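You operate a simulated robot arm through the tools that you are given. There is no shell and no other tool.

You are at the controls of a simulated robot arm. One attempt, no reset.

TASK
Set block J-51 in the black tray and prime a patch, then put the float back and close the pot.
Fine: load the small float in the small primer pot; the other block stays bare. Set down upright: small float. A coat counts when it lies all over at full strength: go over it till it gets no stronger.
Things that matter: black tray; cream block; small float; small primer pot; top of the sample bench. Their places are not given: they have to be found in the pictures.

Only the result counts: the job must be done as asked and must still hold three seconds after the hand-in. Knocking over, shifting, dropping, spilling or breaking anything else fails it.

THE ROBOT
A 6-joint arm with a two-finger parallel gripper, fixed in place. Base frame: the origin is at the foot of the arm, x ahead of it, y to its left, z up; the work surface is at about z = 0.8. Readings come in m, rad, newtons and seconds.
With the tool pointing down near the work surface it reaches from about 0.24 to 0.64 m from the base axis. Its first joint turns from -1.152 to 1.152 rad. Payload 2.7 kg.
The tool frame sits at the grasp point between the pads (the TCP): z along the fingers, y along the line on which they close. The tips reach 0.023 m beyond it. Largest opening 0.094 m; finger width 0.038, thickness 0.01; the body of the gripper, 0.054 by 0.096 m, starts 0.039 m behind the TCP.
Orientation is that of the tool frame in the base frame, as a unit quaternion [w, x, y, z]. With the fingers straight down and closing along the base's y, the tool's x points along the base's -x, its y along +y and its z along -z.

THE INTERFACE
- The arm moves only by the tool drive_tool. Its argument "targets" is a list of rows, each a list of 6 numbers: the shift along the tool's x, y, z in m, then the turn, a rotation vector about the tool's x, y, z in rad. In form: [[x, y, z, wx, wy, wz], ...]. A call has 1 to 20 rows; each row is the pose to reach, as a shift and turn from the pose commanded when the call began, along the tool's axes at that moment. "gripper" is the gripper command, from -1 (fully open) to 1 (shut), values between in proportion, set as the call begins (left out, the last holds). Rows are played at 5 a second. More than 0.05 m and 0.15 rad between two rows, or a gripper value outside its range, and nothing of the call is played. Where a pose cannot be reached the arm comes as near as it can. A force on the tool above 50 N (or 10 N above the force at the start of the call, whichever is more), or a blocked arm, ends the call early, and 0.2 s more pass. Each finger travels about 0.045 m/s and halts on what it meets, pressing with about 28 N; the grip force reading is that of the motor and also rises with nothing between the fingers. The clock runs only during rows and for 0.2 s after the last one: add rows that repeat a pose to give the fingers time. It gives the time, the measured TCP pose, the force on the tool (base axes), the opening and the grip force at its end, in the units of the frame above (readings bear some noise), with the torque about the TCP (base axes, N m) and any sound that the robot's microphone picked up.
- Cameras (640 x 400 px; columns grow to the right, rows downward): "scene" is fixed at [0.0782, -0.4351, 1.4012]; the picture's right is [0.76, -0.65, 0.00], its down [-0.39, -0.46, -0.80] and it looks along [0.52, 0.61, -0.61] (base axes); focal length 237 px, centre (320, 200). "wrist" rides on the gripper at [0.087, 0.016, -0.075] in the tool frame; the picture's right is [-0.18, 0.98, 0.00], its down [-0.58, -0.11, -0.81] and it looks along [-0.79, -0.15, 0.59] (tool axes); focal length 243 px, centre (320, 200).
- get_image(camera): a new picture of that camera. No time passes.
- probe_pixels(camera, pixels): for up to 12 pixels [column, row] of the newest picture of that camera ("zoom" is the newest enlarged one), the place [x, y, z] in the base frame of the surface seen there, good to about 0.003 m. No time passes.
- zoom(camera, box): a new picture of the part [left, top, right, bottom] of that camera's present view, enlarged. No time passes.
- finish_job(): hands the job in; it is judged then, once.

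Leave the gripper open and the arm clear of the work at the hand-in unless told otherwise.

The tools are called after "Request:" as name(argument=value, ...) on one line, values as JSON. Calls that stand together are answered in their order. drive_tool: Moves the arm, as the interface text tells. Its arguments: {"type":"object","properties":{"targets":{"type":"array"},"gripper":{"type":"number"}},"required":["targets"]} The other tools are called the same way: get_image (camera) takes a picture; probe_pixels (camera, pixels) gives the place of the surface under pixels of a picture; zoom (camera, box) takes an enlarged picture of a part of a camera's view; finish_job () hands the job in.

At the start:

```text
t: 0.0
ee_pos: [0.3751, 0.2706, 1.1752]
orientation: [0.0, 0.0, 1.0, 0.0]
ft_force: [-0.1, 0.6, 0.0]
moment: [0.01, 0.01, 0.02]
width: 0.0939
finger_force: 0.0
```

scene: 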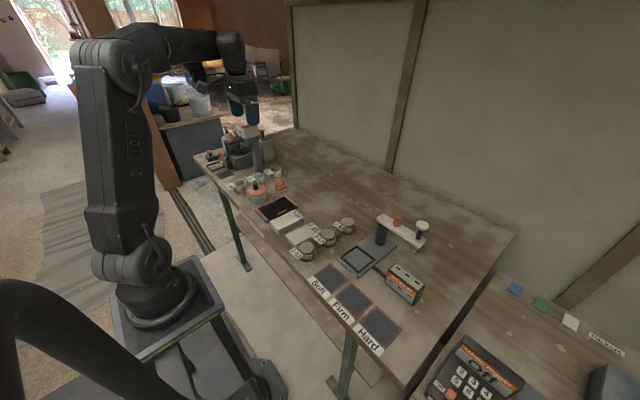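
wrist: 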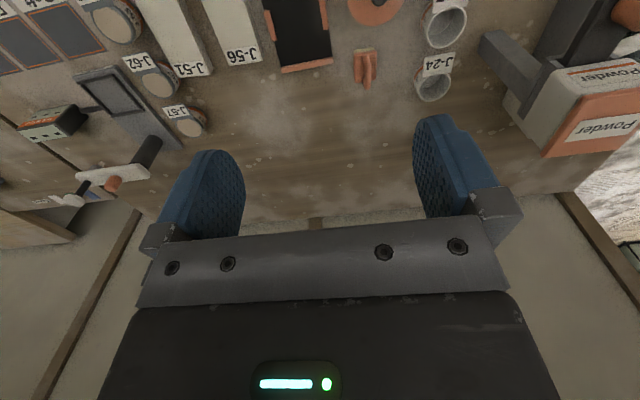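

I see a bench with many small items: two white blocks labelled J-51 and J-56, a black tray, cups and pots, and a stand with tools hanging. I'll zoom in on several parts of the scene view to identify them.

Request:
zoom(camera="scene", box=[200, 140, 360, 240])

Request:
zoom(camera="scene", box=[280, 190, 460, 302])

Request:
zoom(camera="wrist", box=[0, 0, 320, 200])

Request:
zoom(camera="wrist", box=[320, 0, 640, 200])

```text
4.00 times, centred on (280, 190) of scene
```

zoom: 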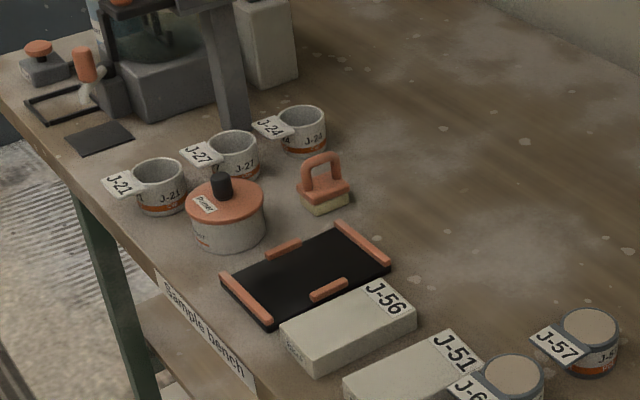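

```text
3.56 times, centred on (370, 246) of scene
```

zoom: 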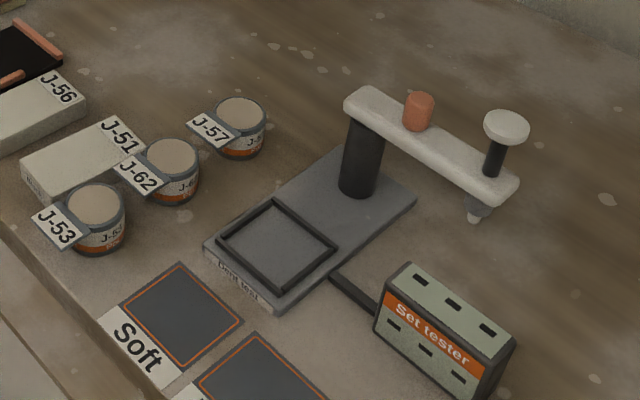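

```text
2.00 times, centred on (160, 100) of wrist
```

zoom: 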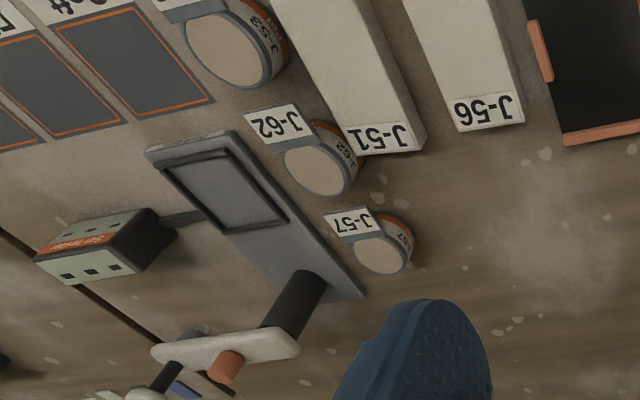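

```text
2.00 times, centred on (480, 100) of wrist
```

zoom: 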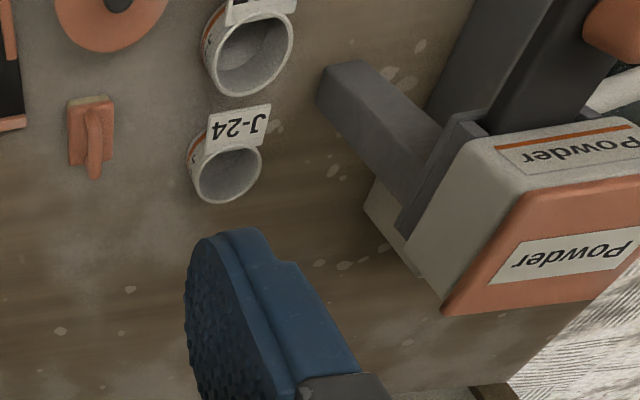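

The pot with the orange lid says "Primer", and the small orange-handled pad next to it looks like the small float. I'll zoom closer on those, on the blocks, and on the far left end.

Request:
zoom(camera="scene", box=[240, 170, 304, 210])

Request:
zoom(camera="scene", box=[196, 110, 276, 160])

Request:
zoom(camera="scene", box=[196, 145, 276, 195])

Request:
zoom(camera="scene", box=[255, 190, 351, 250])

Request:
zoom(camera="scene", box=[400, 260, 640, 400])

```text
10.00 times, centred on (272, 190) of scene
```

zoom: 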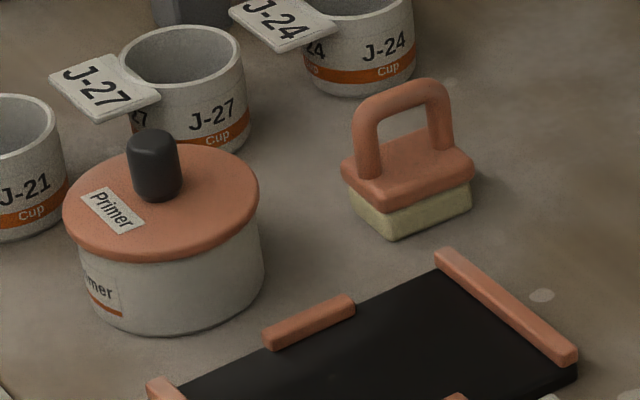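

```text
8.00 times, centred on (236, 135) of scene
```

zoom: 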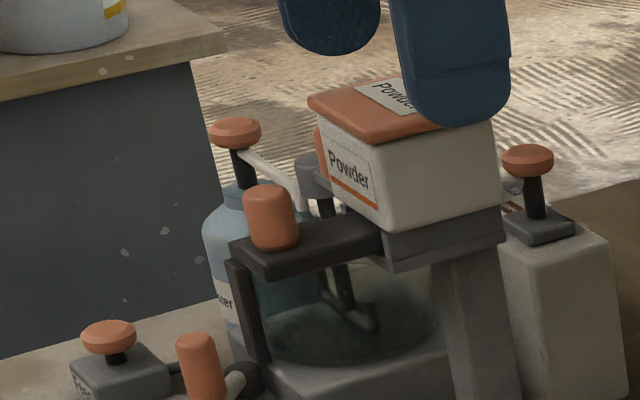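

```text
8.00 times, centred on (236, 170) of scene
```

zoom: 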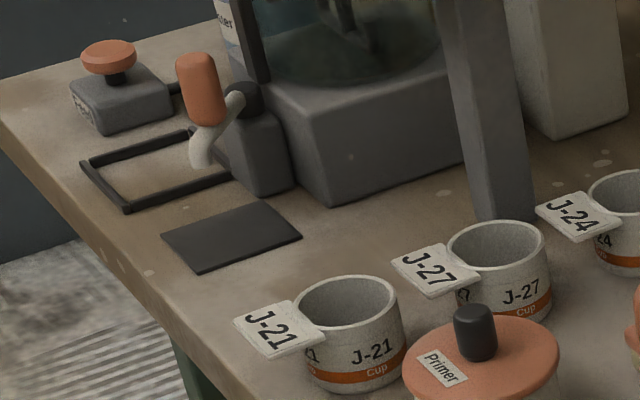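

```text
6.67 times, centred on (303, 220) of scene
```

zoom: 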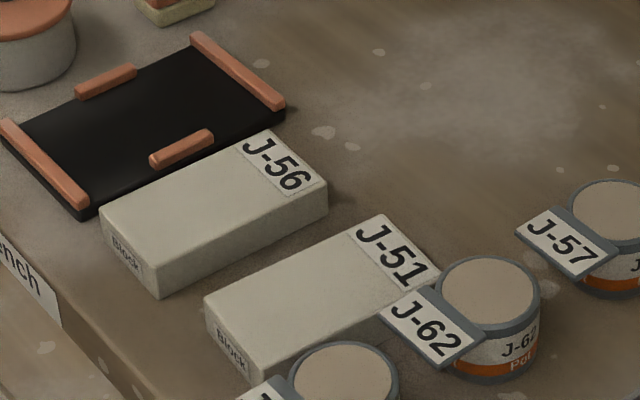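

```text
2.67 times, centred on (520, 330) of scene
```

zoom: 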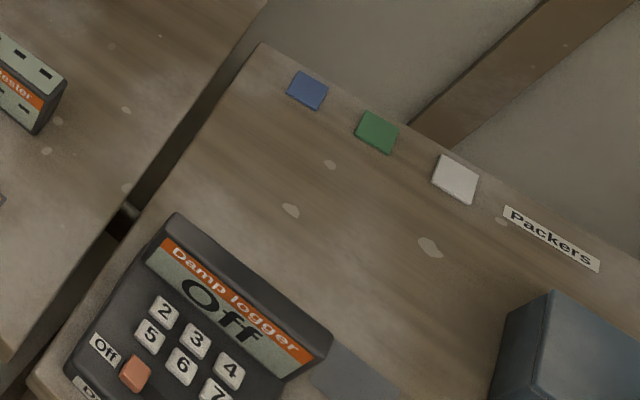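

J-51 is the right-hand white block (nearer J-62 and J-53). The tray has orange rails. I'll re-zoom the blocks and tray and probe their corners.

Request:
zoom(camera="scene", box=[255, 190, 351, 250])

Request:
probe_pixels(camera="zoom", pixels=[[384, 218], [209, 299], [252, 368], [436, 268], [250, 375], [263, 134], [105, 212], [158, 282], [322, 188], [155, 292], [325, 210], [300, 290]])

Request:
probe_pixels(camera="zoom", pixels=[[197, 37], [281, 98], [6, 122], [80, 200], [105, 80], [182, 148], [140, 130], [232, 68], [45, 162], [85, 215], [80, 190], [20, 120]])

```text
6.67 times, centred on (303, 220) of scene
```

zoom: 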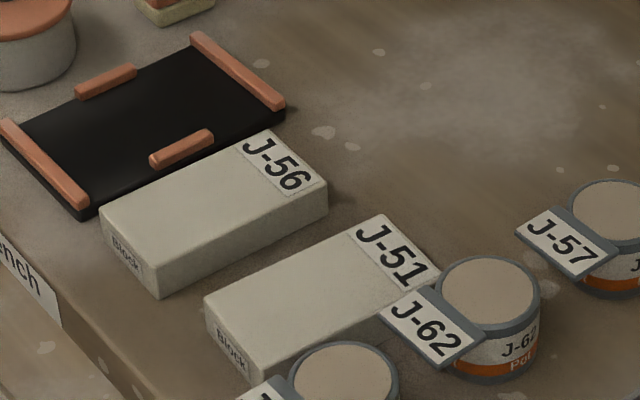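

```text
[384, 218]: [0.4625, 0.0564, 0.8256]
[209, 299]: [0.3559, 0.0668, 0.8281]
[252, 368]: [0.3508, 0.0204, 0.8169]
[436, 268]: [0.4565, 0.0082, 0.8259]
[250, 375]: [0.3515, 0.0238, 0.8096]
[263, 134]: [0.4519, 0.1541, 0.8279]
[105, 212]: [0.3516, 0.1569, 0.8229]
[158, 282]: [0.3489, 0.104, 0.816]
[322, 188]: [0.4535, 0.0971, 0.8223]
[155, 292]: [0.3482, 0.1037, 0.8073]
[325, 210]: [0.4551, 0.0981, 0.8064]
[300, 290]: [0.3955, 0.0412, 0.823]
```

```text
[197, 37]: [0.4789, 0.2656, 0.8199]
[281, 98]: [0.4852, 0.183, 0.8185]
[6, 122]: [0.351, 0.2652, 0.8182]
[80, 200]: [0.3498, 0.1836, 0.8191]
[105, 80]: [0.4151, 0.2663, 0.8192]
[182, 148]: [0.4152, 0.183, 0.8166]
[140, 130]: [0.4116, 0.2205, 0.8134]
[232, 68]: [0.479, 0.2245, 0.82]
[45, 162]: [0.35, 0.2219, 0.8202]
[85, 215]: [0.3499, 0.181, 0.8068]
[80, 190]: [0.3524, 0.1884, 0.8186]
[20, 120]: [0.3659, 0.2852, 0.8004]
```

The top of J-51 spans about x 0.352–0.460 and y 0.015–0.065. The tray interior sits at about x 0.36–0.475, y 0.19–0.26. Next I'll probe the pots and tags around the block, then the primer pot and the float.

Request:
zoom(camera="scene", box=[284, 205, 364, 265])

Request:
probe_pixels(camera="scene", pixels=[[313, 237], [318, 238], [327, 243], [322, 243], [328, 234], [334, 231], [322, 234], [306, 244], [300, 247], [295, 251], [291, 252], [348, 219]])

Request:
zoom(camera="scene", box=[240, 170, 304, 210])

Request:
probe_pixels(camera="zoom", pixels=[[154, 140], [70, 200], [252, 185], [160, 250], [168, 330], [400, 95], [375, 120], [437, 100], [362, 205], [470, 165], [410, 140], [395, 235]])

```text
6.67 times, centred on (324, 235) of scene
```

zoom: 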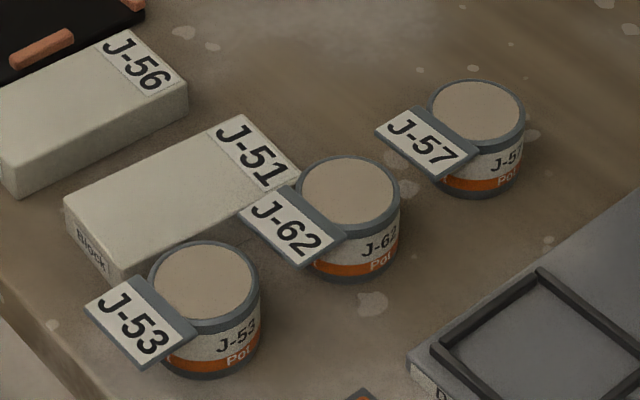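

```text
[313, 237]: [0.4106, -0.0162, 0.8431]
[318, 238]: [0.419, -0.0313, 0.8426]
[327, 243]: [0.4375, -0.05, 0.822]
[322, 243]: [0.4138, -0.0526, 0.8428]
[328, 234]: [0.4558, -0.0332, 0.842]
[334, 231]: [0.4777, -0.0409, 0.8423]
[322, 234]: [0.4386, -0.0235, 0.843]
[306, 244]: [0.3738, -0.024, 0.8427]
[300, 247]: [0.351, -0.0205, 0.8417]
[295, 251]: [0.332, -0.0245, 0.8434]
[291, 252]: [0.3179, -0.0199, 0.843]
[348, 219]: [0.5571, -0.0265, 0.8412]
```

```text
10.00 times, centred on (272, 190) of scene
```

zoom: 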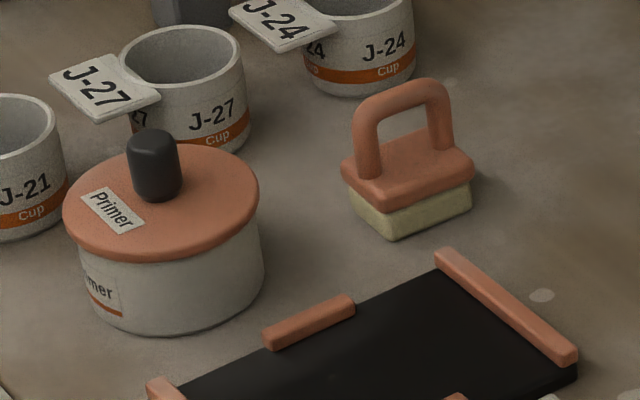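

```text
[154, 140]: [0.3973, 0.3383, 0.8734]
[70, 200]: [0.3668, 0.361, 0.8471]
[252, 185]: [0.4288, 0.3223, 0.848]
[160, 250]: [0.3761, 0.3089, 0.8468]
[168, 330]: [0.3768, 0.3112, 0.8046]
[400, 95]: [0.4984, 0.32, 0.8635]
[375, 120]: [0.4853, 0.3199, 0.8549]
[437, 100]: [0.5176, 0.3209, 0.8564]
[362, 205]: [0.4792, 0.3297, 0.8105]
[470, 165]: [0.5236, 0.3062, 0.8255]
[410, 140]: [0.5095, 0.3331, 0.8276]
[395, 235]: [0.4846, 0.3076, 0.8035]
```

J-62 and J-53 sit close to J-51's low-y side, with tops at about z 0.843. I'll probe their rims precisely, along with J-51's lower edges.

Request:
zoom(camera="scene", box=[284, 215, 348, 255])

Request:
probe_pixels(camera="scene", pixels=[[292, 238], [290, 240], [294, 244], [288, 237], [300, 236], [305, 232]])

```text
10.00 times, centred on (316, 235) of scene
```

zoom: 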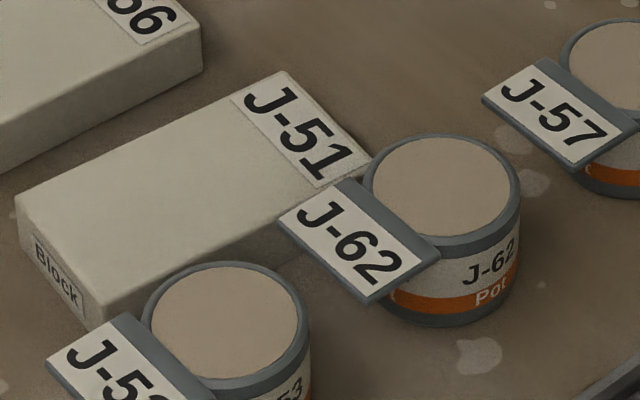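

```text
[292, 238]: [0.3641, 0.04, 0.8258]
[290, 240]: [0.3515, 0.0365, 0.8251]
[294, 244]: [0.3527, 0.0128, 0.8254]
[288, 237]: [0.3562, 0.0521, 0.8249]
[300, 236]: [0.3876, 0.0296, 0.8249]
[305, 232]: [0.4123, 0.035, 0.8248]
```

Request:
probe_pixels(camera="zoom", pixels=[[283, 72], [368, 155], [20, 200], [92, 318], [300, 185], [230, 222], [340, 185], [285, 222], [370, 170], [437, 138], [440, 250], [518, 185]])

Request:
probe_pixels(camera="zoom", pixels=[[225, 265], [145, 310], [130, 320], [305, 315], [445, 190], [230, 320], [270, 285], [150, 150], [65, 225], [260, 90], [180, 250], [275, 200]])

```text
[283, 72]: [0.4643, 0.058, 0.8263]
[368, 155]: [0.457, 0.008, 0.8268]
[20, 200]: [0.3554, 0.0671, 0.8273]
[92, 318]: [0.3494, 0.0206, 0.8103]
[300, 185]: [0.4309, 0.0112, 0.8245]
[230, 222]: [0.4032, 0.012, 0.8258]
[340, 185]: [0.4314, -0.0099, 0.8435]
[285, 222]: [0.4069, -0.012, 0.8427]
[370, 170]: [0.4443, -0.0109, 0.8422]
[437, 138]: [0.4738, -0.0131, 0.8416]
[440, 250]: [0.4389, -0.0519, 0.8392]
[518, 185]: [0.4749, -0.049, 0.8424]
```

```text
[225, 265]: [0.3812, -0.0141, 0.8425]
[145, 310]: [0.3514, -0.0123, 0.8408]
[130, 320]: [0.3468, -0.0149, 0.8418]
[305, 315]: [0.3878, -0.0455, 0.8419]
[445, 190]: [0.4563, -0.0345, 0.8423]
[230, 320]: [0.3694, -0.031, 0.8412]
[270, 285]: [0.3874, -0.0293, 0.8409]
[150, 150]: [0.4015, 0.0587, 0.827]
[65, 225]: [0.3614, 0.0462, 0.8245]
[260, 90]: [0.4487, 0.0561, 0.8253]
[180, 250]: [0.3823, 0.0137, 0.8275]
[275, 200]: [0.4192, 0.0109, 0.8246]
```

J-51 is centred near (0.407, 0.038) and turned about −0.09 rad. The gap to the pots is about 0.02 m. Now I'll measure the tray rails in detail.

Request:
zoom(camera="scene", box=[250, 190, 306, 225])

```text
11.43 times, centred on (278, 208) of scene
```

zoom: 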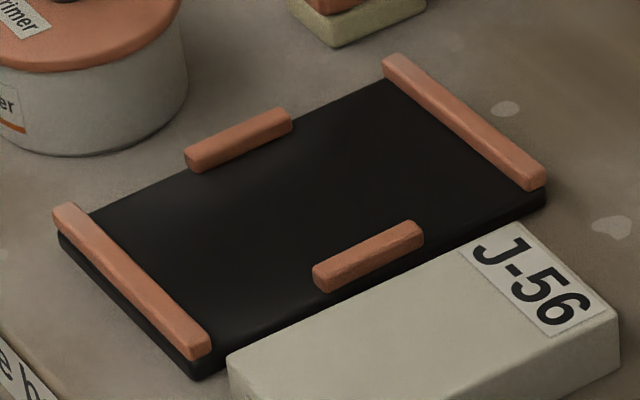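

Request:
probe_pixels(camera="zoom", pixels=[[395, 60], [535, 180], [390, 85], [515, 180], [70, 210], [198, 345], [90, 212], [210, 335], [190, 155], [285, 112], [320, 270], [415, 230]])

Request:
probe_pixels(camera="zoom", pixels=[[250, 145], [368, 248], [200, 250], [300, 180], [400, 150], [160, 270], [240, 280], [195, 375], [545, 200], [65, 240], [230, 310], [440, 230]])

```text
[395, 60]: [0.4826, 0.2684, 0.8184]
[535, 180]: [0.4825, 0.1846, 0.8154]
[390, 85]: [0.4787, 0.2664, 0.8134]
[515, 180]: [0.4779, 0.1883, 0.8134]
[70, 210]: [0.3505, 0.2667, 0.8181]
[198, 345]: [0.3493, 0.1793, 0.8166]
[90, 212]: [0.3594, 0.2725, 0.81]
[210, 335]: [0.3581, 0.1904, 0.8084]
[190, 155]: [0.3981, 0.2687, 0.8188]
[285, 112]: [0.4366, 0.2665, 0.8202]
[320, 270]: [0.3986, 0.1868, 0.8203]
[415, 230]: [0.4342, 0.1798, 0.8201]
```

```text
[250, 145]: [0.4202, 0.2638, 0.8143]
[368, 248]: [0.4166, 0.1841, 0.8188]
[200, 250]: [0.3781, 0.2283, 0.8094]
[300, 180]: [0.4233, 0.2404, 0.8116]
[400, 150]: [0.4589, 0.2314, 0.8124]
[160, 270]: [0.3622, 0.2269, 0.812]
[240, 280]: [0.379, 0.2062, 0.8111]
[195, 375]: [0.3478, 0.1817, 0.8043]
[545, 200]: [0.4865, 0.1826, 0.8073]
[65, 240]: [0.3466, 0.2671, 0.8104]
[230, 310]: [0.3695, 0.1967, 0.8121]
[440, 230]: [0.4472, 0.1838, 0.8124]
```

The tray's floor is at about z 0.811 and the rail tops at about 0.819. The interior is about x 0.358–0.477 and y 0.186–0.264, with mid rails at x 0.396–0.437. I'll grip the block shallowly so the fingers stay above the rails. Now I'll move high above J-51 with the gripper partly open and yawed to match.

Request:
drive_tool(targets=[[-0.005, -0.033, 0.02, 0, 0, 0.015], [-0.01, -0.066, 0.045, 0, 0, 0.03], [-0.015, -0.1, 0.07, 0, 0, 0.045], [-0.02, -0.133, 0.095, 0, 0, 0.06], [-0.025, -0.166, 0.12, 0, 0, 0.075], [-0.03, -0.2, 0.145, 0, 0, 0.09], [-0.032, -0.2326, 0.17, 0, 0, 0.09], [-0.032, -0.2326, 0.175, 0, 0, 0.09]], gripper=-0.4)

```text
t: 1.8
ee_pos: [0.4064, 0.0357, 0.9977]
orientation: [0.0, 0.044, 0.999, 0.0]
ft_force: [0.4, 0.1, -0.1]
moment: [0.0, 0.0, -0.01]
width: 0.0657
finger_force: 0.0
```

The arm is above the block at (0.406, 0.036, 0.998). I'll check with both cameras.

Request:
get_image(camera="scene")

Request:
get_image(camera="wrist")

Request:
zoom(camera="scene", box=[260, 150, 356, 250])

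```text
taken
```

scene: 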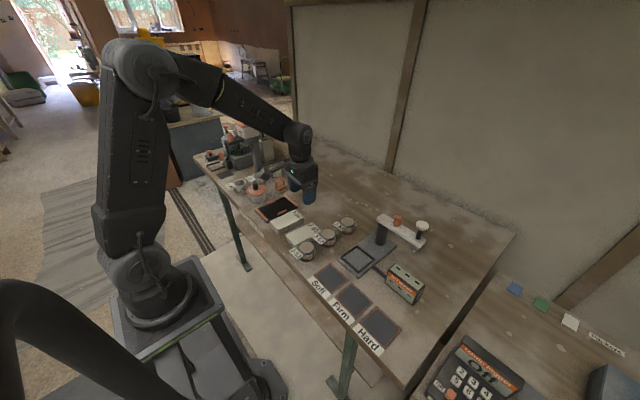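

```text
taken
```

wrist: 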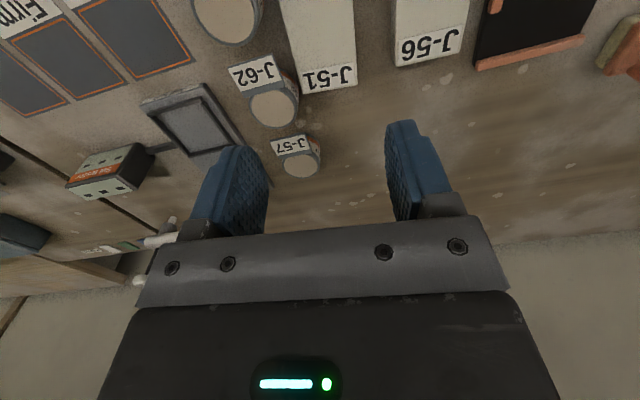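

```text
4.00 times, centred on (308, 200) of scene
```

zoom: 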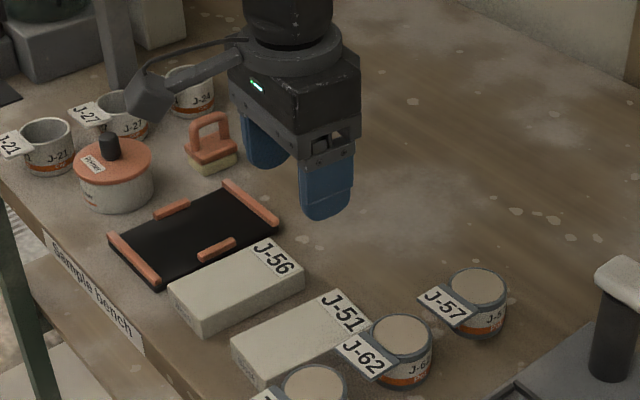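

The wrist view shows J-51's label end at around (300–357, 90). I'll zoom there and probe its edges from this second angle.

Request:
zoom(camera="wrist", box=[220, 0, 380, 100])

```text
4.00 times, centred on (300, 50) of wrist
```

zoom: 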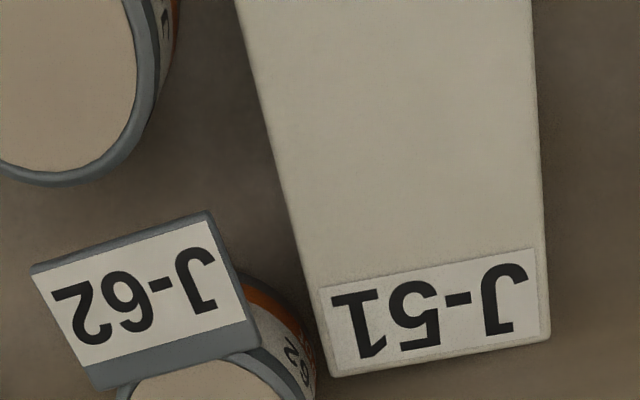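

Request:
probe_pixels(camera="zoom", pixels=[[333, 372], [546, 335], [245, 20], [528, 20], [290, 200], [540, 200], [440, 350], [320, 275], [265, 330], [160, 100], [255, 350], [534, 100]])

```text
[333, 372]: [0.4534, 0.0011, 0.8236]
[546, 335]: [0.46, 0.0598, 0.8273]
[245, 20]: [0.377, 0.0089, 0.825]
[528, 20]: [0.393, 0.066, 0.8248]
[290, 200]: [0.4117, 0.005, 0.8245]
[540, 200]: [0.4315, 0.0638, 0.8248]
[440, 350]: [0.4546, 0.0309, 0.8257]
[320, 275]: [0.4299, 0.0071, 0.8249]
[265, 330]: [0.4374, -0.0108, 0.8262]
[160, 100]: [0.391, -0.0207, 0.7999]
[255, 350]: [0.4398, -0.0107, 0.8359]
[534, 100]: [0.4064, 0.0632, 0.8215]
```

From this angle the block looks about 0.058 wide, with its low edge at y≈0.005, so the gap to the pots is tighter than I thought. I'll probe the block-facing edges of the J-62 tag and J-53 rim more finely, along with the block edge.

Request:
probe_pixels(camera="zoom", pixels=[[206, 216], [230, 275], [253, 335], [150, 80], [140, 30], [152, 20], [155, 120], [130, 140], [275, 150], [258, 80], [305, 250], [318, 320]])

Request:
zoom(camera="scene", box=[292, 222, 340, 252])

```text
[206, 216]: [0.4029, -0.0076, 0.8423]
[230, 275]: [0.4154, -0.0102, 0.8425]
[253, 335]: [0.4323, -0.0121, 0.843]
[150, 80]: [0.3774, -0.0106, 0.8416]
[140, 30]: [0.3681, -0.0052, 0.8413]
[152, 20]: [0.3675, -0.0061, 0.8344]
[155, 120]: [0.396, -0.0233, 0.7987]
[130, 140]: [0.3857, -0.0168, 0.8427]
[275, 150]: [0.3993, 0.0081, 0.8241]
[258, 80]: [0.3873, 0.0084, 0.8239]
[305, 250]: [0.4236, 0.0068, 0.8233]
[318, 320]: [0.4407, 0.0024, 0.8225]
```

```text
13.33 times, centred on (316, 237) of scene
```

zoom: 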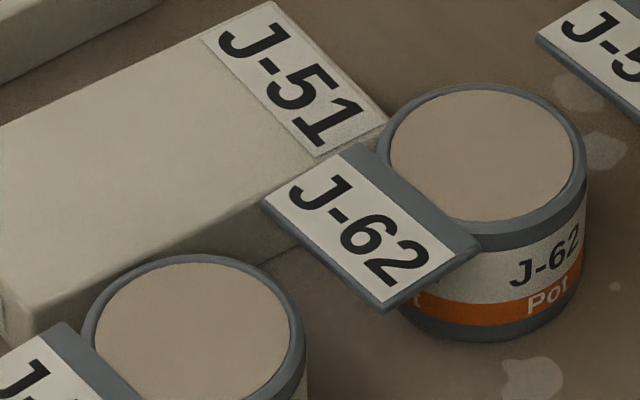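

The gap between the block's low edge and the tag and pot edge is about 0.015 m and the finger is 0.010 m, so this can work if I place it carefully. I'll narrow the opening to about 0.063, descend to just above the pot tops (TCP z≈0.875), and look again.

Request:
drive_tool(targets=[[0.001, 0, 0.035, 0, 0, 0.004], [0.003, 0, 0.07, 0, 0, 0.01], [0.0044, 0, 0.1, 0, 0, 0.012], [0.0044, 0, 0.123, 0, 0, 0.012], [0.0044, 0, 0.123, 0, 0, 0.012]], gripper=-0.34)

Request:
get_image(camera="wrist")

Request:
zoom(camera="scene", box=[270, 195, 350, 255])

```text
t: 3.0
ee_pos: [0.4035, 0.0379, 0.8752]
orientation: [0.0, 0.051, 0.999, 0.001]
ft_force: [-0.4, -0.8, -0.7]
moment: [-0.01, 0.03, -0.01]
width: 0.0627
finger_force: 0.0
```

```text
taken
```

wrist: 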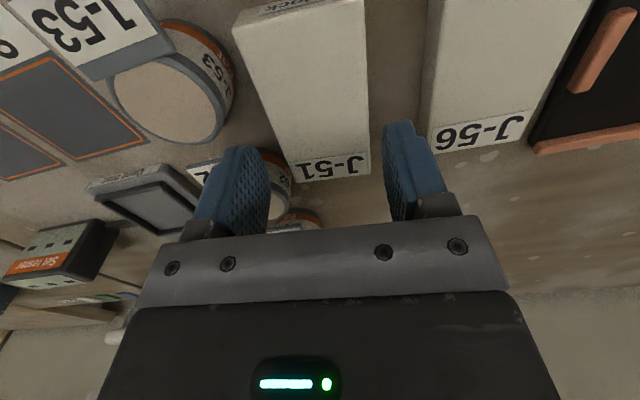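

```text
6.67 times, centred on (310, 225) of scene
```

zoom: 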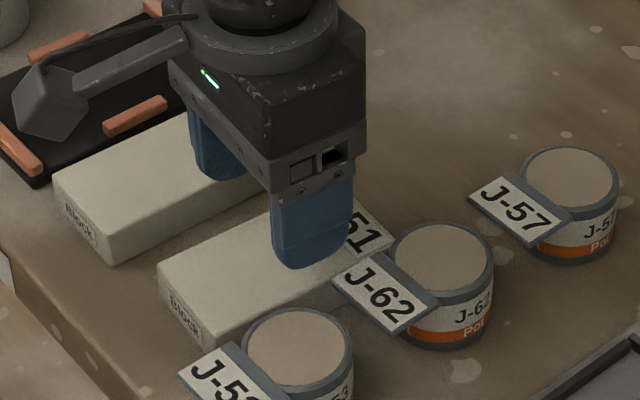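

The finger tips are now just above pot height. I'll zoom the wrist view to see the low finger's tip relative to the block edge and probe both.

Request:
zoom(camera="wrist", box=[180, 80, 480, 260])

Request:
probe_pixels(camera="wrist", pixels=[[260, 80], [270, 120], [285, 160], [293, 180], [368, 60], [370, 120], [371, 170], [268, 160], [268, 185], [389, 140], [240, 150], [400, 125]])

```text
2.13 times, centred on (330, 170) of wrist
```

zoom: 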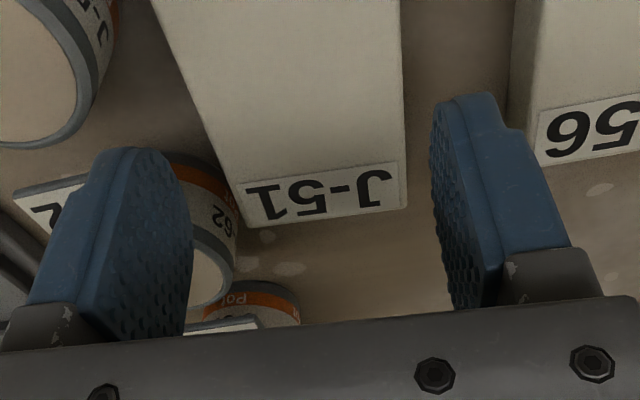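

```text
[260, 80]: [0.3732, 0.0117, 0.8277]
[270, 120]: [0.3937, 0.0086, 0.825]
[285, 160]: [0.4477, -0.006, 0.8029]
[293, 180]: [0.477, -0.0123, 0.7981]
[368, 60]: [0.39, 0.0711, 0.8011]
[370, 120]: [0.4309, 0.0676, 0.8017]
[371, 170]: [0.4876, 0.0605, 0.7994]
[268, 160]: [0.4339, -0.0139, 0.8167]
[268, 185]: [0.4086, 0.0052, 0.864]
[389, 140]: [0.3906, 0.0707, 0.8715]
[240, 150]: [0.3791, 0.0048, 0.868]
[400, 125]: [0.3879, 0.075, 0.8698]
```

The low finger's inner face is at y≈0.006 and the block edge at y≈0.008, so I'll shift −2 mm in y to centre it in the gap. Then I'll descend partway (tips at ~0.833) and check the forces.

Request:
drive_tool(targets=[[0.0002, -0.002, 0, 0, 0, 0], [0.0002, -0.002, 0.008, 0, 0, 0], [0.0002, -0.002, 0.014, 0, 0, 0], [0.0002, -0.002, 0.019, 0, 0, 0]])

Request:
zoom(camera="scene", box=[284, 210, 348, 250])

Request:
zoom(camera="wrist", box=[180, 80, 480, 260])

```text
t: 4.0
ee_pos: [0.4028, 0.0364, 0.856]
orientation: [0.0, 0.05, 0.999, 0.001]
ft_force: [-0.1, 0.6, 0.0]
moment: [-0.01, -0.01, 0.01]
width: 0.0631
finger_force: 0.1
```

```text
10.00 times, centred on (316, 230) of scene
```

zoom: 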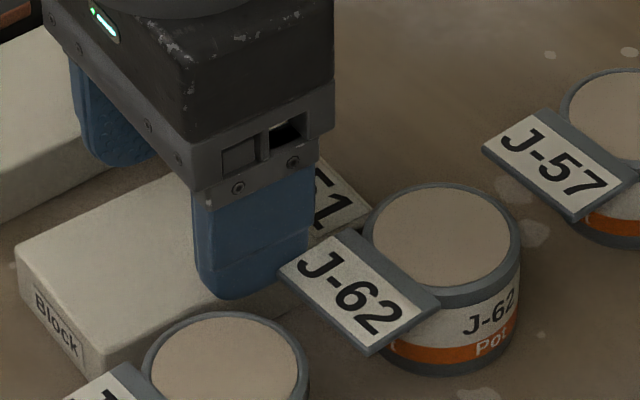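

```text
2.13 times, centred on (330, 170) of wrist
```

zoom: 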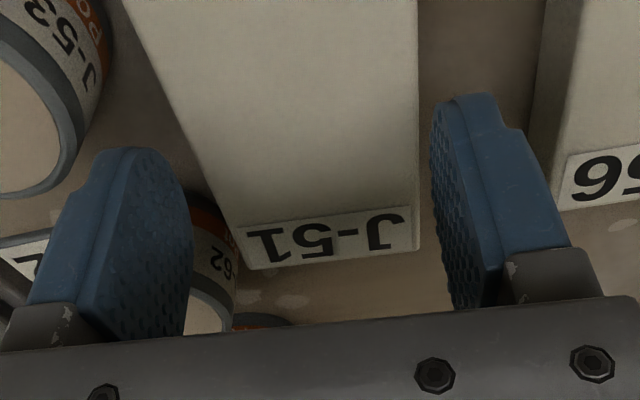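

No contact forces. The tips are between the tag and the block. I'll descend the remaining 22 mm slowly to TCP z≈0.834.

Request:
drive_tool(targets=[[0, 0, 0.004, 0, 0, 0], [0, 0, 0.008, 0, 0, 0], [0, 0, 0.011, 0, 0, 0], [0, 0, 0.014, 0, 0, 0]])

Request:
zoom(camera="scene", box=[284, 210, 348, 250])

Request:
zoom(camera="wrist", box=[180, 80, 480, 260])

```text
t: 5.0
ee_pos: [0.4048, 0.0376, 0.8435]
orientation: [0.001, 0.051, 0.999, 0.001]
ft_force: [-3.0, 1.1, 5.8]
moment: [-0.29, -0.09, -0.13]
width: 0.0626
finger_force: 0.0
```

```text
10.00 times, centred on (316, 230) of scene
```

zoom: 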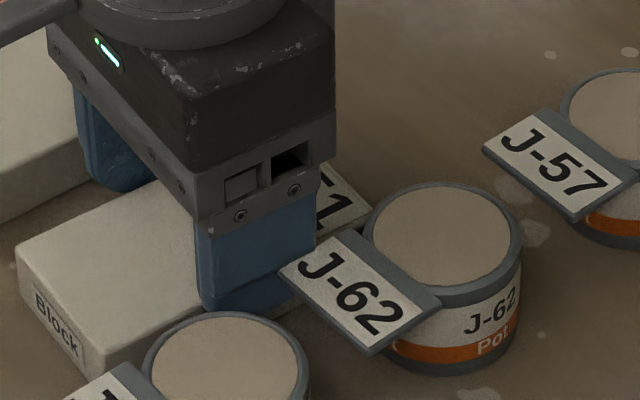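

```text
2.13 times, centred on (330, 170) of wrist
```

zoom: 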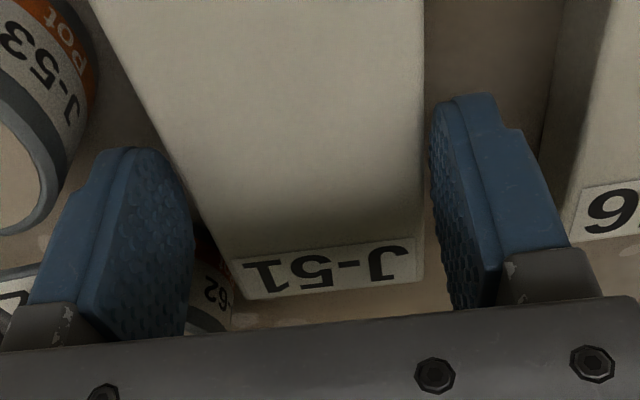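

The force reading (Fz +5.8 N with a moment) puts a contact at about (0.42, −0.012, 0.843): the back of the low finger is resting on the J-62 tag. The tag hasn't visibly moved. I'll back up 3 mm, shift 3 mm in +y away from the tag, and recheck.

Request:
drive_tool(targets=[[0, 0, -0.003, 0, 0, 0], [0, 0.0015, -0.003, 0, 0, 0], [0, 0.003, -0.003, 0, 0, 0]])

Request:
zoom(camera="scene", box=[284, 210, 348, 250])

```text
t: 5.8
ee_pos: [0.4035, 0.0368, 0.8461]
orientation: [0.0, 0.051, 0.999, 0.001]
ft_force: [0.2, 0.2, -0.4]
moment: [0.01, 0.0, -0.02]
width: 0.0627
finger_force: 0.0
```

```text
10.00 times, centred on (316, 230) of scene
```

zoom: 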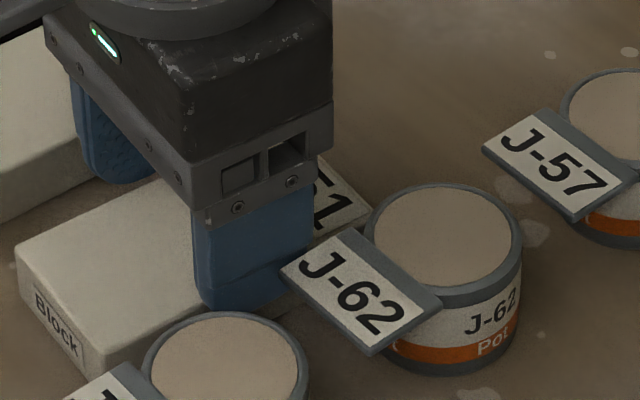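

Contact is gone and all forces are near zero. I'll descend 4 mm at this shifted spot so the low finger overlaps the block's top edge, then check.

Request:
drive_tool(targets=[[0, 0, 0.002, 0, 0, 0], [0, 0, 0.004, 0, 0, 0]])

```text
t: 6.4
ee_pos: [0.4041, 0.0396, 0.8428]
orientation: [0.0, 0.051, 0.999, 0.001]
ft_force: [-1.2, 0.0, 6.1]
moment: [-0.3, -0.1, -0.09]
width: 0.0628
finger_force: 0.1
```

Contact is in the same place relative to the tool: the finger gets thicker above the TCP height and meets the tag top. I'll raise 2 mm so it's clear (tips still about 4 mm below the block's top), then push the block gently in +y by about 12 mm with the low finger to widen the gap.

Request:
drive_tool(targets=[[0, 0, -0.002, 0, 0, 0], [0, 0.002, -0.002, 0, 0, 0], [0, 0.004, -0.002, 0, 0, 0], [0, 0.006, -0.002, 0, 0, 0], [0, 0.008, -0.002, 0, 0, 0], [0, 0.01, -0.002, 0, 0, 0], [0, 0.012, -0.002, 0, 0, 0]])

Request:
zoom(camera="scene", box=[284, 210, 348, 250])

Request:
zoom(camera="wrist", box=[180, 80, 480, 260])

```text
t: 8.0
ee_pos: [0.4053, 0.0514, 0.8439]
orientation: [0.0, 0.05, 0.999, 0.001]
ft_force: [-0.1, -0.7, 0.7]
moment: [0.0, 0.03, 0.0]
width: 0.0634
finger_force: 0.2
```

```text
10.00 times, centred on (316, 230) of scene
```

zoom: 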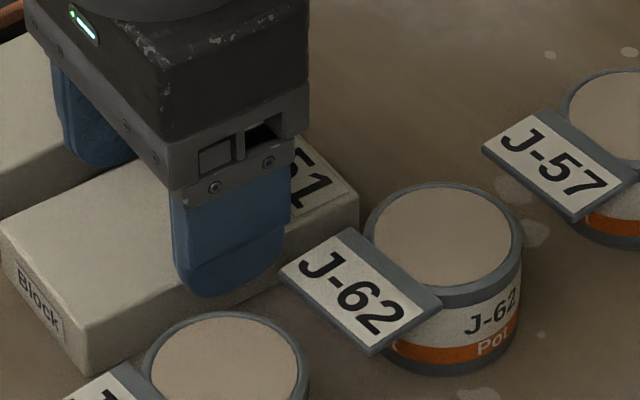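

```text
2.13 times, centred on (330, 170) of wrist
```

zoom: 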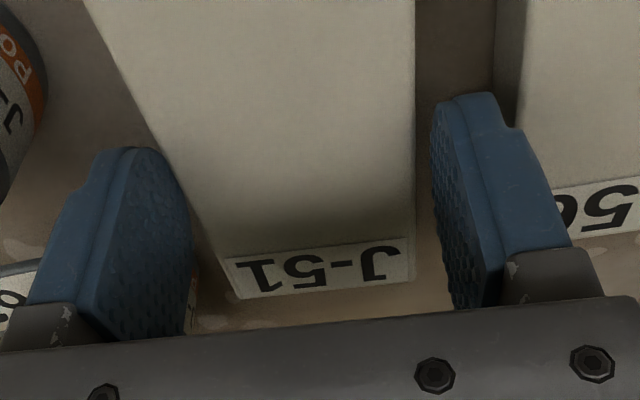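

The block slid about 10 mm in +y, and J-62 and J-53 are in the same places. I'll recentre −2.5 mm and descend 10 mm to the grip height.

Request:
drive_tool(targets=[[0, -0.0025, 0, 0, 0, 0], [0, -0.0025, 0.004, 0, 0, 0], [0, -0.0025, 0.007, 0, 0, 0], [0, -0.0025, 0.01, 0, 0, 0]])

```text
t: 9.0
ee_pos: [0.4043, 0.049, 0.834]
orientation: [0.0, 0.051, 0.999, 0.0]
ft_force: [0.2, 0.2, -0.5]
moment: [-0.04, -0.02, 0.03]
width: 0.0631
finger_force: 0.0
```

No contact at z 0.834. I'll close the gripper on the block with repeated rows to give the fingers time.

Request:
drive_tool(targets=[[0, 0, 0, 0, 0, 0], [0, 0, 0, 0, 0, 0], [0, 0, 0, 0, 0, 0]], gripper=1)

Request:
zoom(camera="scene", box=[284, 210, 348, 250])

```text
t: 9.8
ee_pos: [0.4058, 0.0501, 0.834]
orientation: [0.0, 0.051, 0.999, 0.001]
ft_force: [-0.3, 0.1, 1.0]
moment: [-0.04, -0.01, 0.01]
width: 0.0594
finger_force: 28.1
```

```text
10.00 times, centred on (316, 230) of scene
```

zoom: 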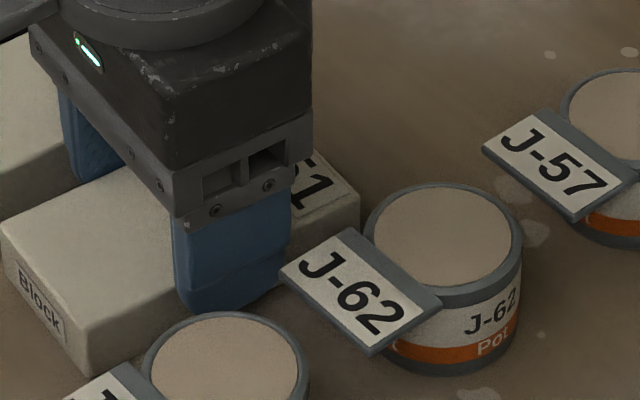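

Gripped: width 0.0594, force 28 N. I'll lift straight up 7 cm.

Request:
drive_tool(targets=[[0, 0, -0.01, 0, 0, 0], [0, 0, -0.03, 0, 0, 0], [0, 0, -0.05, 0, 0, 0], [0, 0, -0.07, 0, 0, 0], [0, 0, -0.07, 0, 0, 0]])

Request:
zoom(camera="scene", box=[260, 180, 356, 250])

Request:
get_image(camera="wrist")

```text
t: 11.0
ee_pos: [0.4044, 0.0474, 0.9032]
orientation: [0.0, 0.051, 0.999, 0.001]
ft_force: [-0.1, -0.1, -1.0]
moment: [0.0, 0.02, 0.0]
width: 0.0593
finger_force: 28.1
```

```text
5.71 times, centred on (308, 215) of scene
```

zoom: 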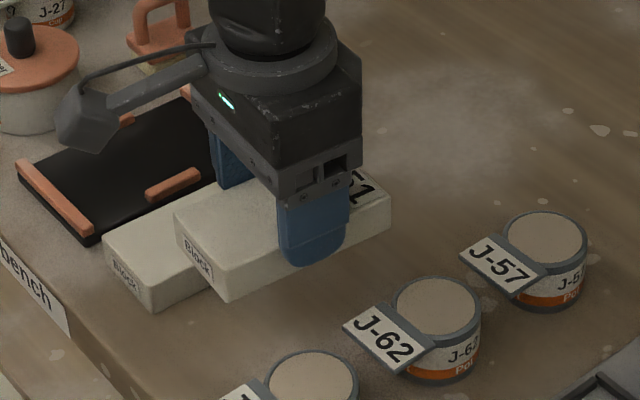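

```text
taken
```

wrist: 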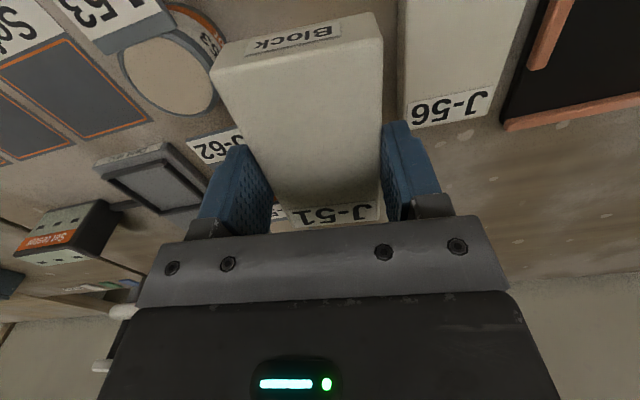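

The block is held level. I'll probe the block's end edges to find its centre relative to the TCP.

Request:
probe_pixels(camera="zoom", pixels=[[178, 215], [226, 275], [225, 285], [388, 192], [388, 200], [200, 260], [250, 280], [384, 187]])

Request:
probe_pixels(camera="wrist", pixels=[[215, 66], [380, 30], [300, 45], [283, 225], [380, 212], [330, 225], [340, 120], [260, 120], [250, 60], [340, 38]])

```text
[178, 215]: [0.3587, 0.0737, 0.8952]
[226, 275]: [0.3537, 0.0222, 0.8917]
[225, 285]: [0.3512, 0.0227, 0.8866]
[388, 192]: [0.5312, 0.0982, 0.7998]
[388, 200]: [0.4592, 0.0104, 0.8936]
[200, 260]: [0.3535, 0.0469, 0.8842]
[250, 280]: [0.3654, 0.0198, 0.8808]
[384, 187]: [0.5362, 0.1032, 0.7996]
```

```text
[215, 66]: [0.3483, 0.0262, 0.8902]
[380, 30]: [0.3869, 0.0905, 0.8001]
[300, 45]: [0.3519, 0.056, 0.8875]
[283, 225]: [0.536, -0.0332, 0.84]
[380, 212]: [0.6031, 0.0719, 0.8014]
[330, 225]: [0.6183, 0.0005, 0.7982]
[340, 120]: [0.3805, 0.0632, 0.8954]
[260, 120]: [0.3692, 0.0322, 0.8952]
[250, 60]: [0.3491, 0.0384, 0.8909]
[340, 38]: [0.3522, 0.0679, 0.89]
```

The block's centre is about 3 mm further in +x than the TCP, and the block is about 0.110 × 0.059. I'll move over the tray at this height and turn it square (yaw to 0).

Request:
drive_tool(targets=[[0.0015, 0.035, 0, 0, 0, -0.02], [0.003, 0.07, 0, 0, 0, -0.04], [0.0045, 0.105, 0, 0, 0, -0.06], [0.006, 0.14, 0, 0, 0, -0.08], [0.0077, 0.177, 0, 0, 0, -0.1], [0.0077, 0.177, 0, 0, 0, -0.1]])

Request:
zoom(camera="scene", box=[240, 160, 320, 230])

Request:
get_image(camera="wrist")

```text
t: 12.4
ee_pos: [0.4128, 0.2244, 0.9032]
orientation: [0.0, 0.0, 1.0, 0.001]
ft_force: [0.4, 0.9, -1.6]
moment: [-0.02, 0.01, 0.02]
width: 0.0592
finger_force: 28.1
```

```text
5.71 times, centred on (280, 195) of scene
```

zoom: 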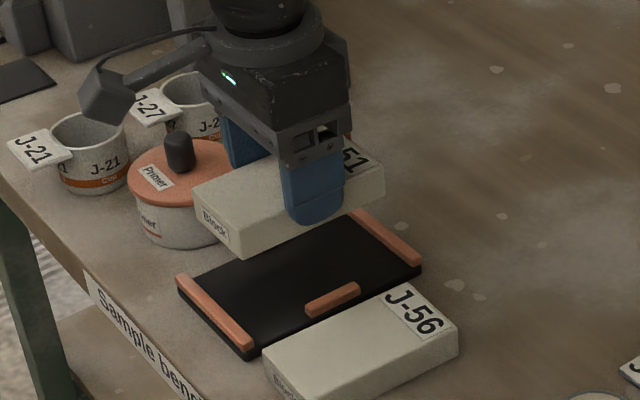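

```text
taken
```

wrist: 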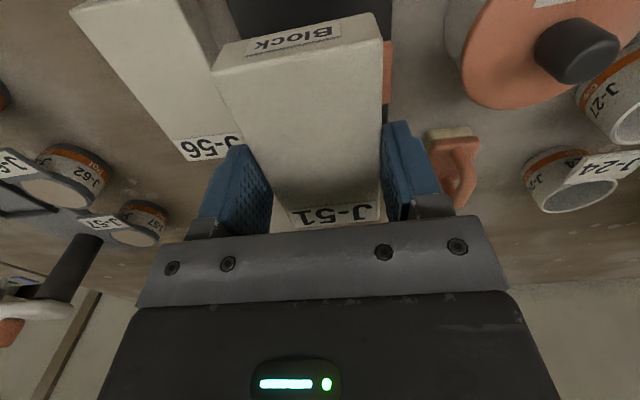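

The block is over the tray. I'll probe the block's near end, its far corner and the tray rails in the scene zoom to align them.

Request:
zoom(camera="scene", box=[262, 185, 318, 225])

```text
10.00 times, centred on (290, 205) of scene
```

zoom: 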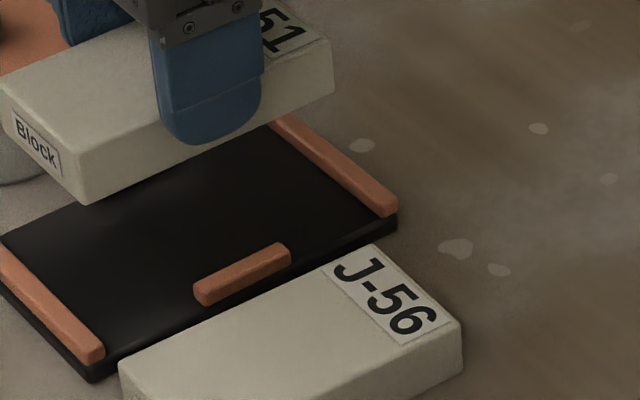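

Request:
probe_pixels(camera="zoom", pixels=[[5, 90], [80, 150], [80, 195], [328, 45], [330, 85], [40, 150], [100, 170], [120, 170], [300, 70], [20, 110]])

Request:
probe_pixels(camera="zoom", pixels=[[290, 130], [320, 155], [350, 185], [375, 212], [285, 140], [360, 205], [20, 255], [60, 305], [100, 345], [105, 352], [30, 252], [85, 320]])

```text
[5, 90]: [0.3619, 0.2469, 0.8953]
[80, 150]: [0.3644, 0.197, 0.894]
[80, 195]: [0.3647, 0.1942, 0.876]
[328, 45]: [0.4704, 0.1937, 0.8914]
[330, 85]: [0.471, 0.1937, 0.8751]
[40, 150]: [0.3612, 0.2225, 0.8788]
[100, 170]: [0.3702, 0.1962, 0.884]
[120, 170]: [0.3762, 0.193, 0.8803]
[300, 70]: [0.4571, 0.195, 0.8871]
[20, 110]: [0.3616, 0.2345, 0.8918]
```

```text
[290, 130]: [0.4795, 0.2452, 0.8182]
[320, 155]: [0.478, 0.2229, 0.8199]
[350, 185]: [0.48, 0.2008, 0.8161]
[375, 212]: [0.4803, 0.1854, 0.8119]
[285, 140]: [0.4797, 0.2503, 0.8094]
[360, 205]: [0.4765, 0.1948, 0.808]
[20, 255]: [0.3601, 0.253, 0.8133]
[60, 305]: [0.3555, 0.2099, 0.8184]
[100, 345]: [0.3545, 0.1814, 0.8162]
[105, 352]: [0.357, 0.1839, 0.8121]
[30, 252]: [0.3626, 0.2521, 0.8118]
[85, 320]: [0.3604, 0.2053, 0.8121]
```

Block spans x 0.3617–0.471 and the tray interior is about 0.3595–0.4775, so I'll shift +2 mm in x and +1 mm in y, then lower to about 10 mm above the tray floor.

Request:
drive_tool(targets=[[-0.002, 0.001, 0.01, 0, 0, 0], [-0.002, 0.001, 0.025, 0, 0, 0], [-0.002, 0.001, 0.04, 0, 0, 0], [-0.002, 0.001, 0.048, 0, 0, 0]])

Request:
zoom(camera="scene", box=[250, 185, 306, 225])

```text
t: 13.4
ee_pos: [0.4159, 0.2288, 0.8545]
orientation: [0.0, 0.001, 1.0, 0.0]
ft_force: [-0.8, 0.7, -1.7]
moment: [0.01, -0.03, 0.02]
width: 0.0592
finger_force: 28.7
```

```text
10.00 times, centred on (278, 205) of scene
```

zoom: 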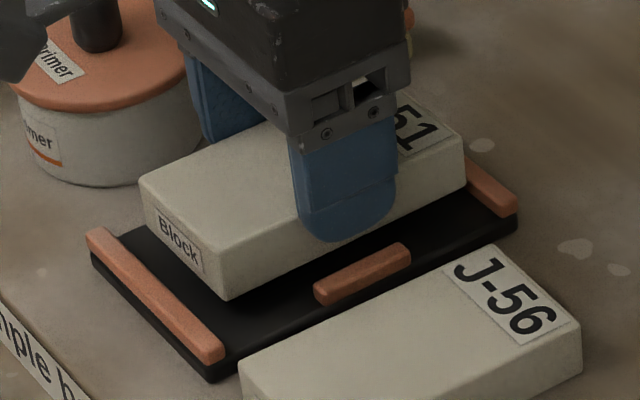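

Looks well centred between the rails. I'll lower 8 mm in small steps and check the force.

Request:
drive_tool(targets=[[0, 0, 0.003, 0, 0, 0], [0, 0, 0.006, 0, 0, 0], [0, 0, 0.008, 0, 0, 0]])

```text
t: 14.2
ee_pos: [0.4156, 0.2277, 0.8473]
orientation: [0.0, 0.001, 1.0, 0.001]
ft_force: [0.6, 0.4, -1.7]
moment: [0.01, -0.03, -0.02]
width: 0.0594
finger_force: 28.0
```

Request:
drive_tool(targets=[[0, 0, 0.001, 0, 0, 0], [0, 0, 0.002, 0, 0, 0]])

Request:
zoom(camera="scene", box=[250, 185, 306, 225])

```text
t: 14.8
ee_pos: [0.4166, 0.227, 0.8464]
orientation: [0.0, 0.001, 1.0, 0.001]
ft_force: [-0.3, -0.6, -2.0]
moment: [-0.01, 0.02, -0.02]
width: 0.0593
finger_force: 26.8
```

```text
10.00 times, centred on (278, 205) of scene
```

zoom: 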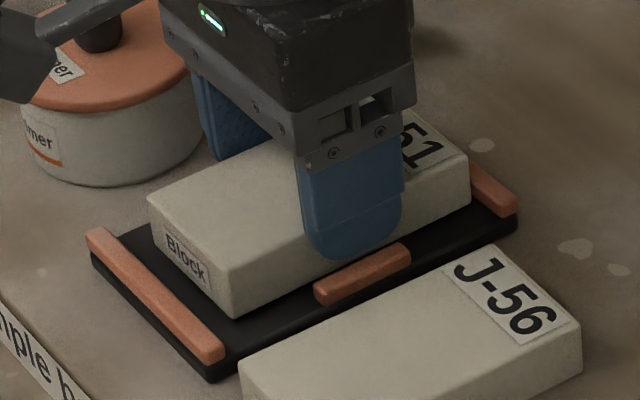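

Still no contact. I'll lower 2 mm more in half-steps.

Request:
drive_tool(targets=[[0, 0, 0.001, 0, 0, 0], [0, 0, 0.002, 0, 0, 0]])

```text
t: 15.4
ee_pos: [0.4171, 0.2266, 0.844]
orientation: [0.001, 0.001, 1.0, 0.001]
ft_force: [0.1, 0.2, 3.1]
moment: [-0.05, 0.13, -0.03]
width: 0.0593
finger_force: 28.3
```

Contact made: Fz rose about 5 N at z 0.844, consistent with the block sitting on the tray floor. I'll open the gripper partway to about 0.073.

Request:
drive_tool(targets=[[0, 0, 0, 0, 0, 0], [0, 0, 0, 0, 0, 0], [0, 0, 0, 0, 0, 0]], gripper=-0.55)

Request:
drive_tool(targets=[[0, 0, -0.02, 0, 0, 0], [0, 0, -0.05, 0, 0, 0], [0, 0, -0.09, 0, 0, 0], [0, 0, -0.13, 0, 0, 0]])

Request:
zoom(camera="scene", box=[240, 165, 320, 225])

Request:
get_image(camera="wrist")

```text
t: 16.2
ee_pos: [0.4164, 0.2255, 0.8437]
orientation: [0.0, 0.001, 1.0, 0.001]
ft_force: [0.5, 0.4, -0.8]
moment: [-0.01, 0.03, 0.02]
width: 0.0727
finger_force: 0.1
```

```text
t: 17.2
ee_pos: [0.4189, 0.2274, 0.9746]
orientation: [0.0, 0.001, 1.0, 0.0]
ft_force: [-0.2, -0.3, -0.1]
moment: [0.0, 0.0, 0.01]
width: 0.0726
finger_force: 0.2
```

```text
6.67 times, centred on (280, 195) of scene
```

zoom: 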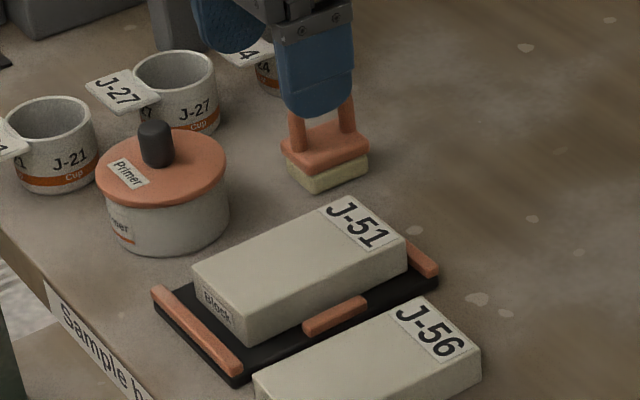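

```text
taken
```

wrist: 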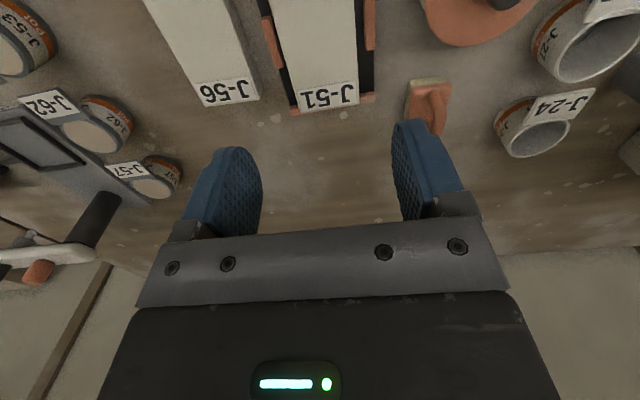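

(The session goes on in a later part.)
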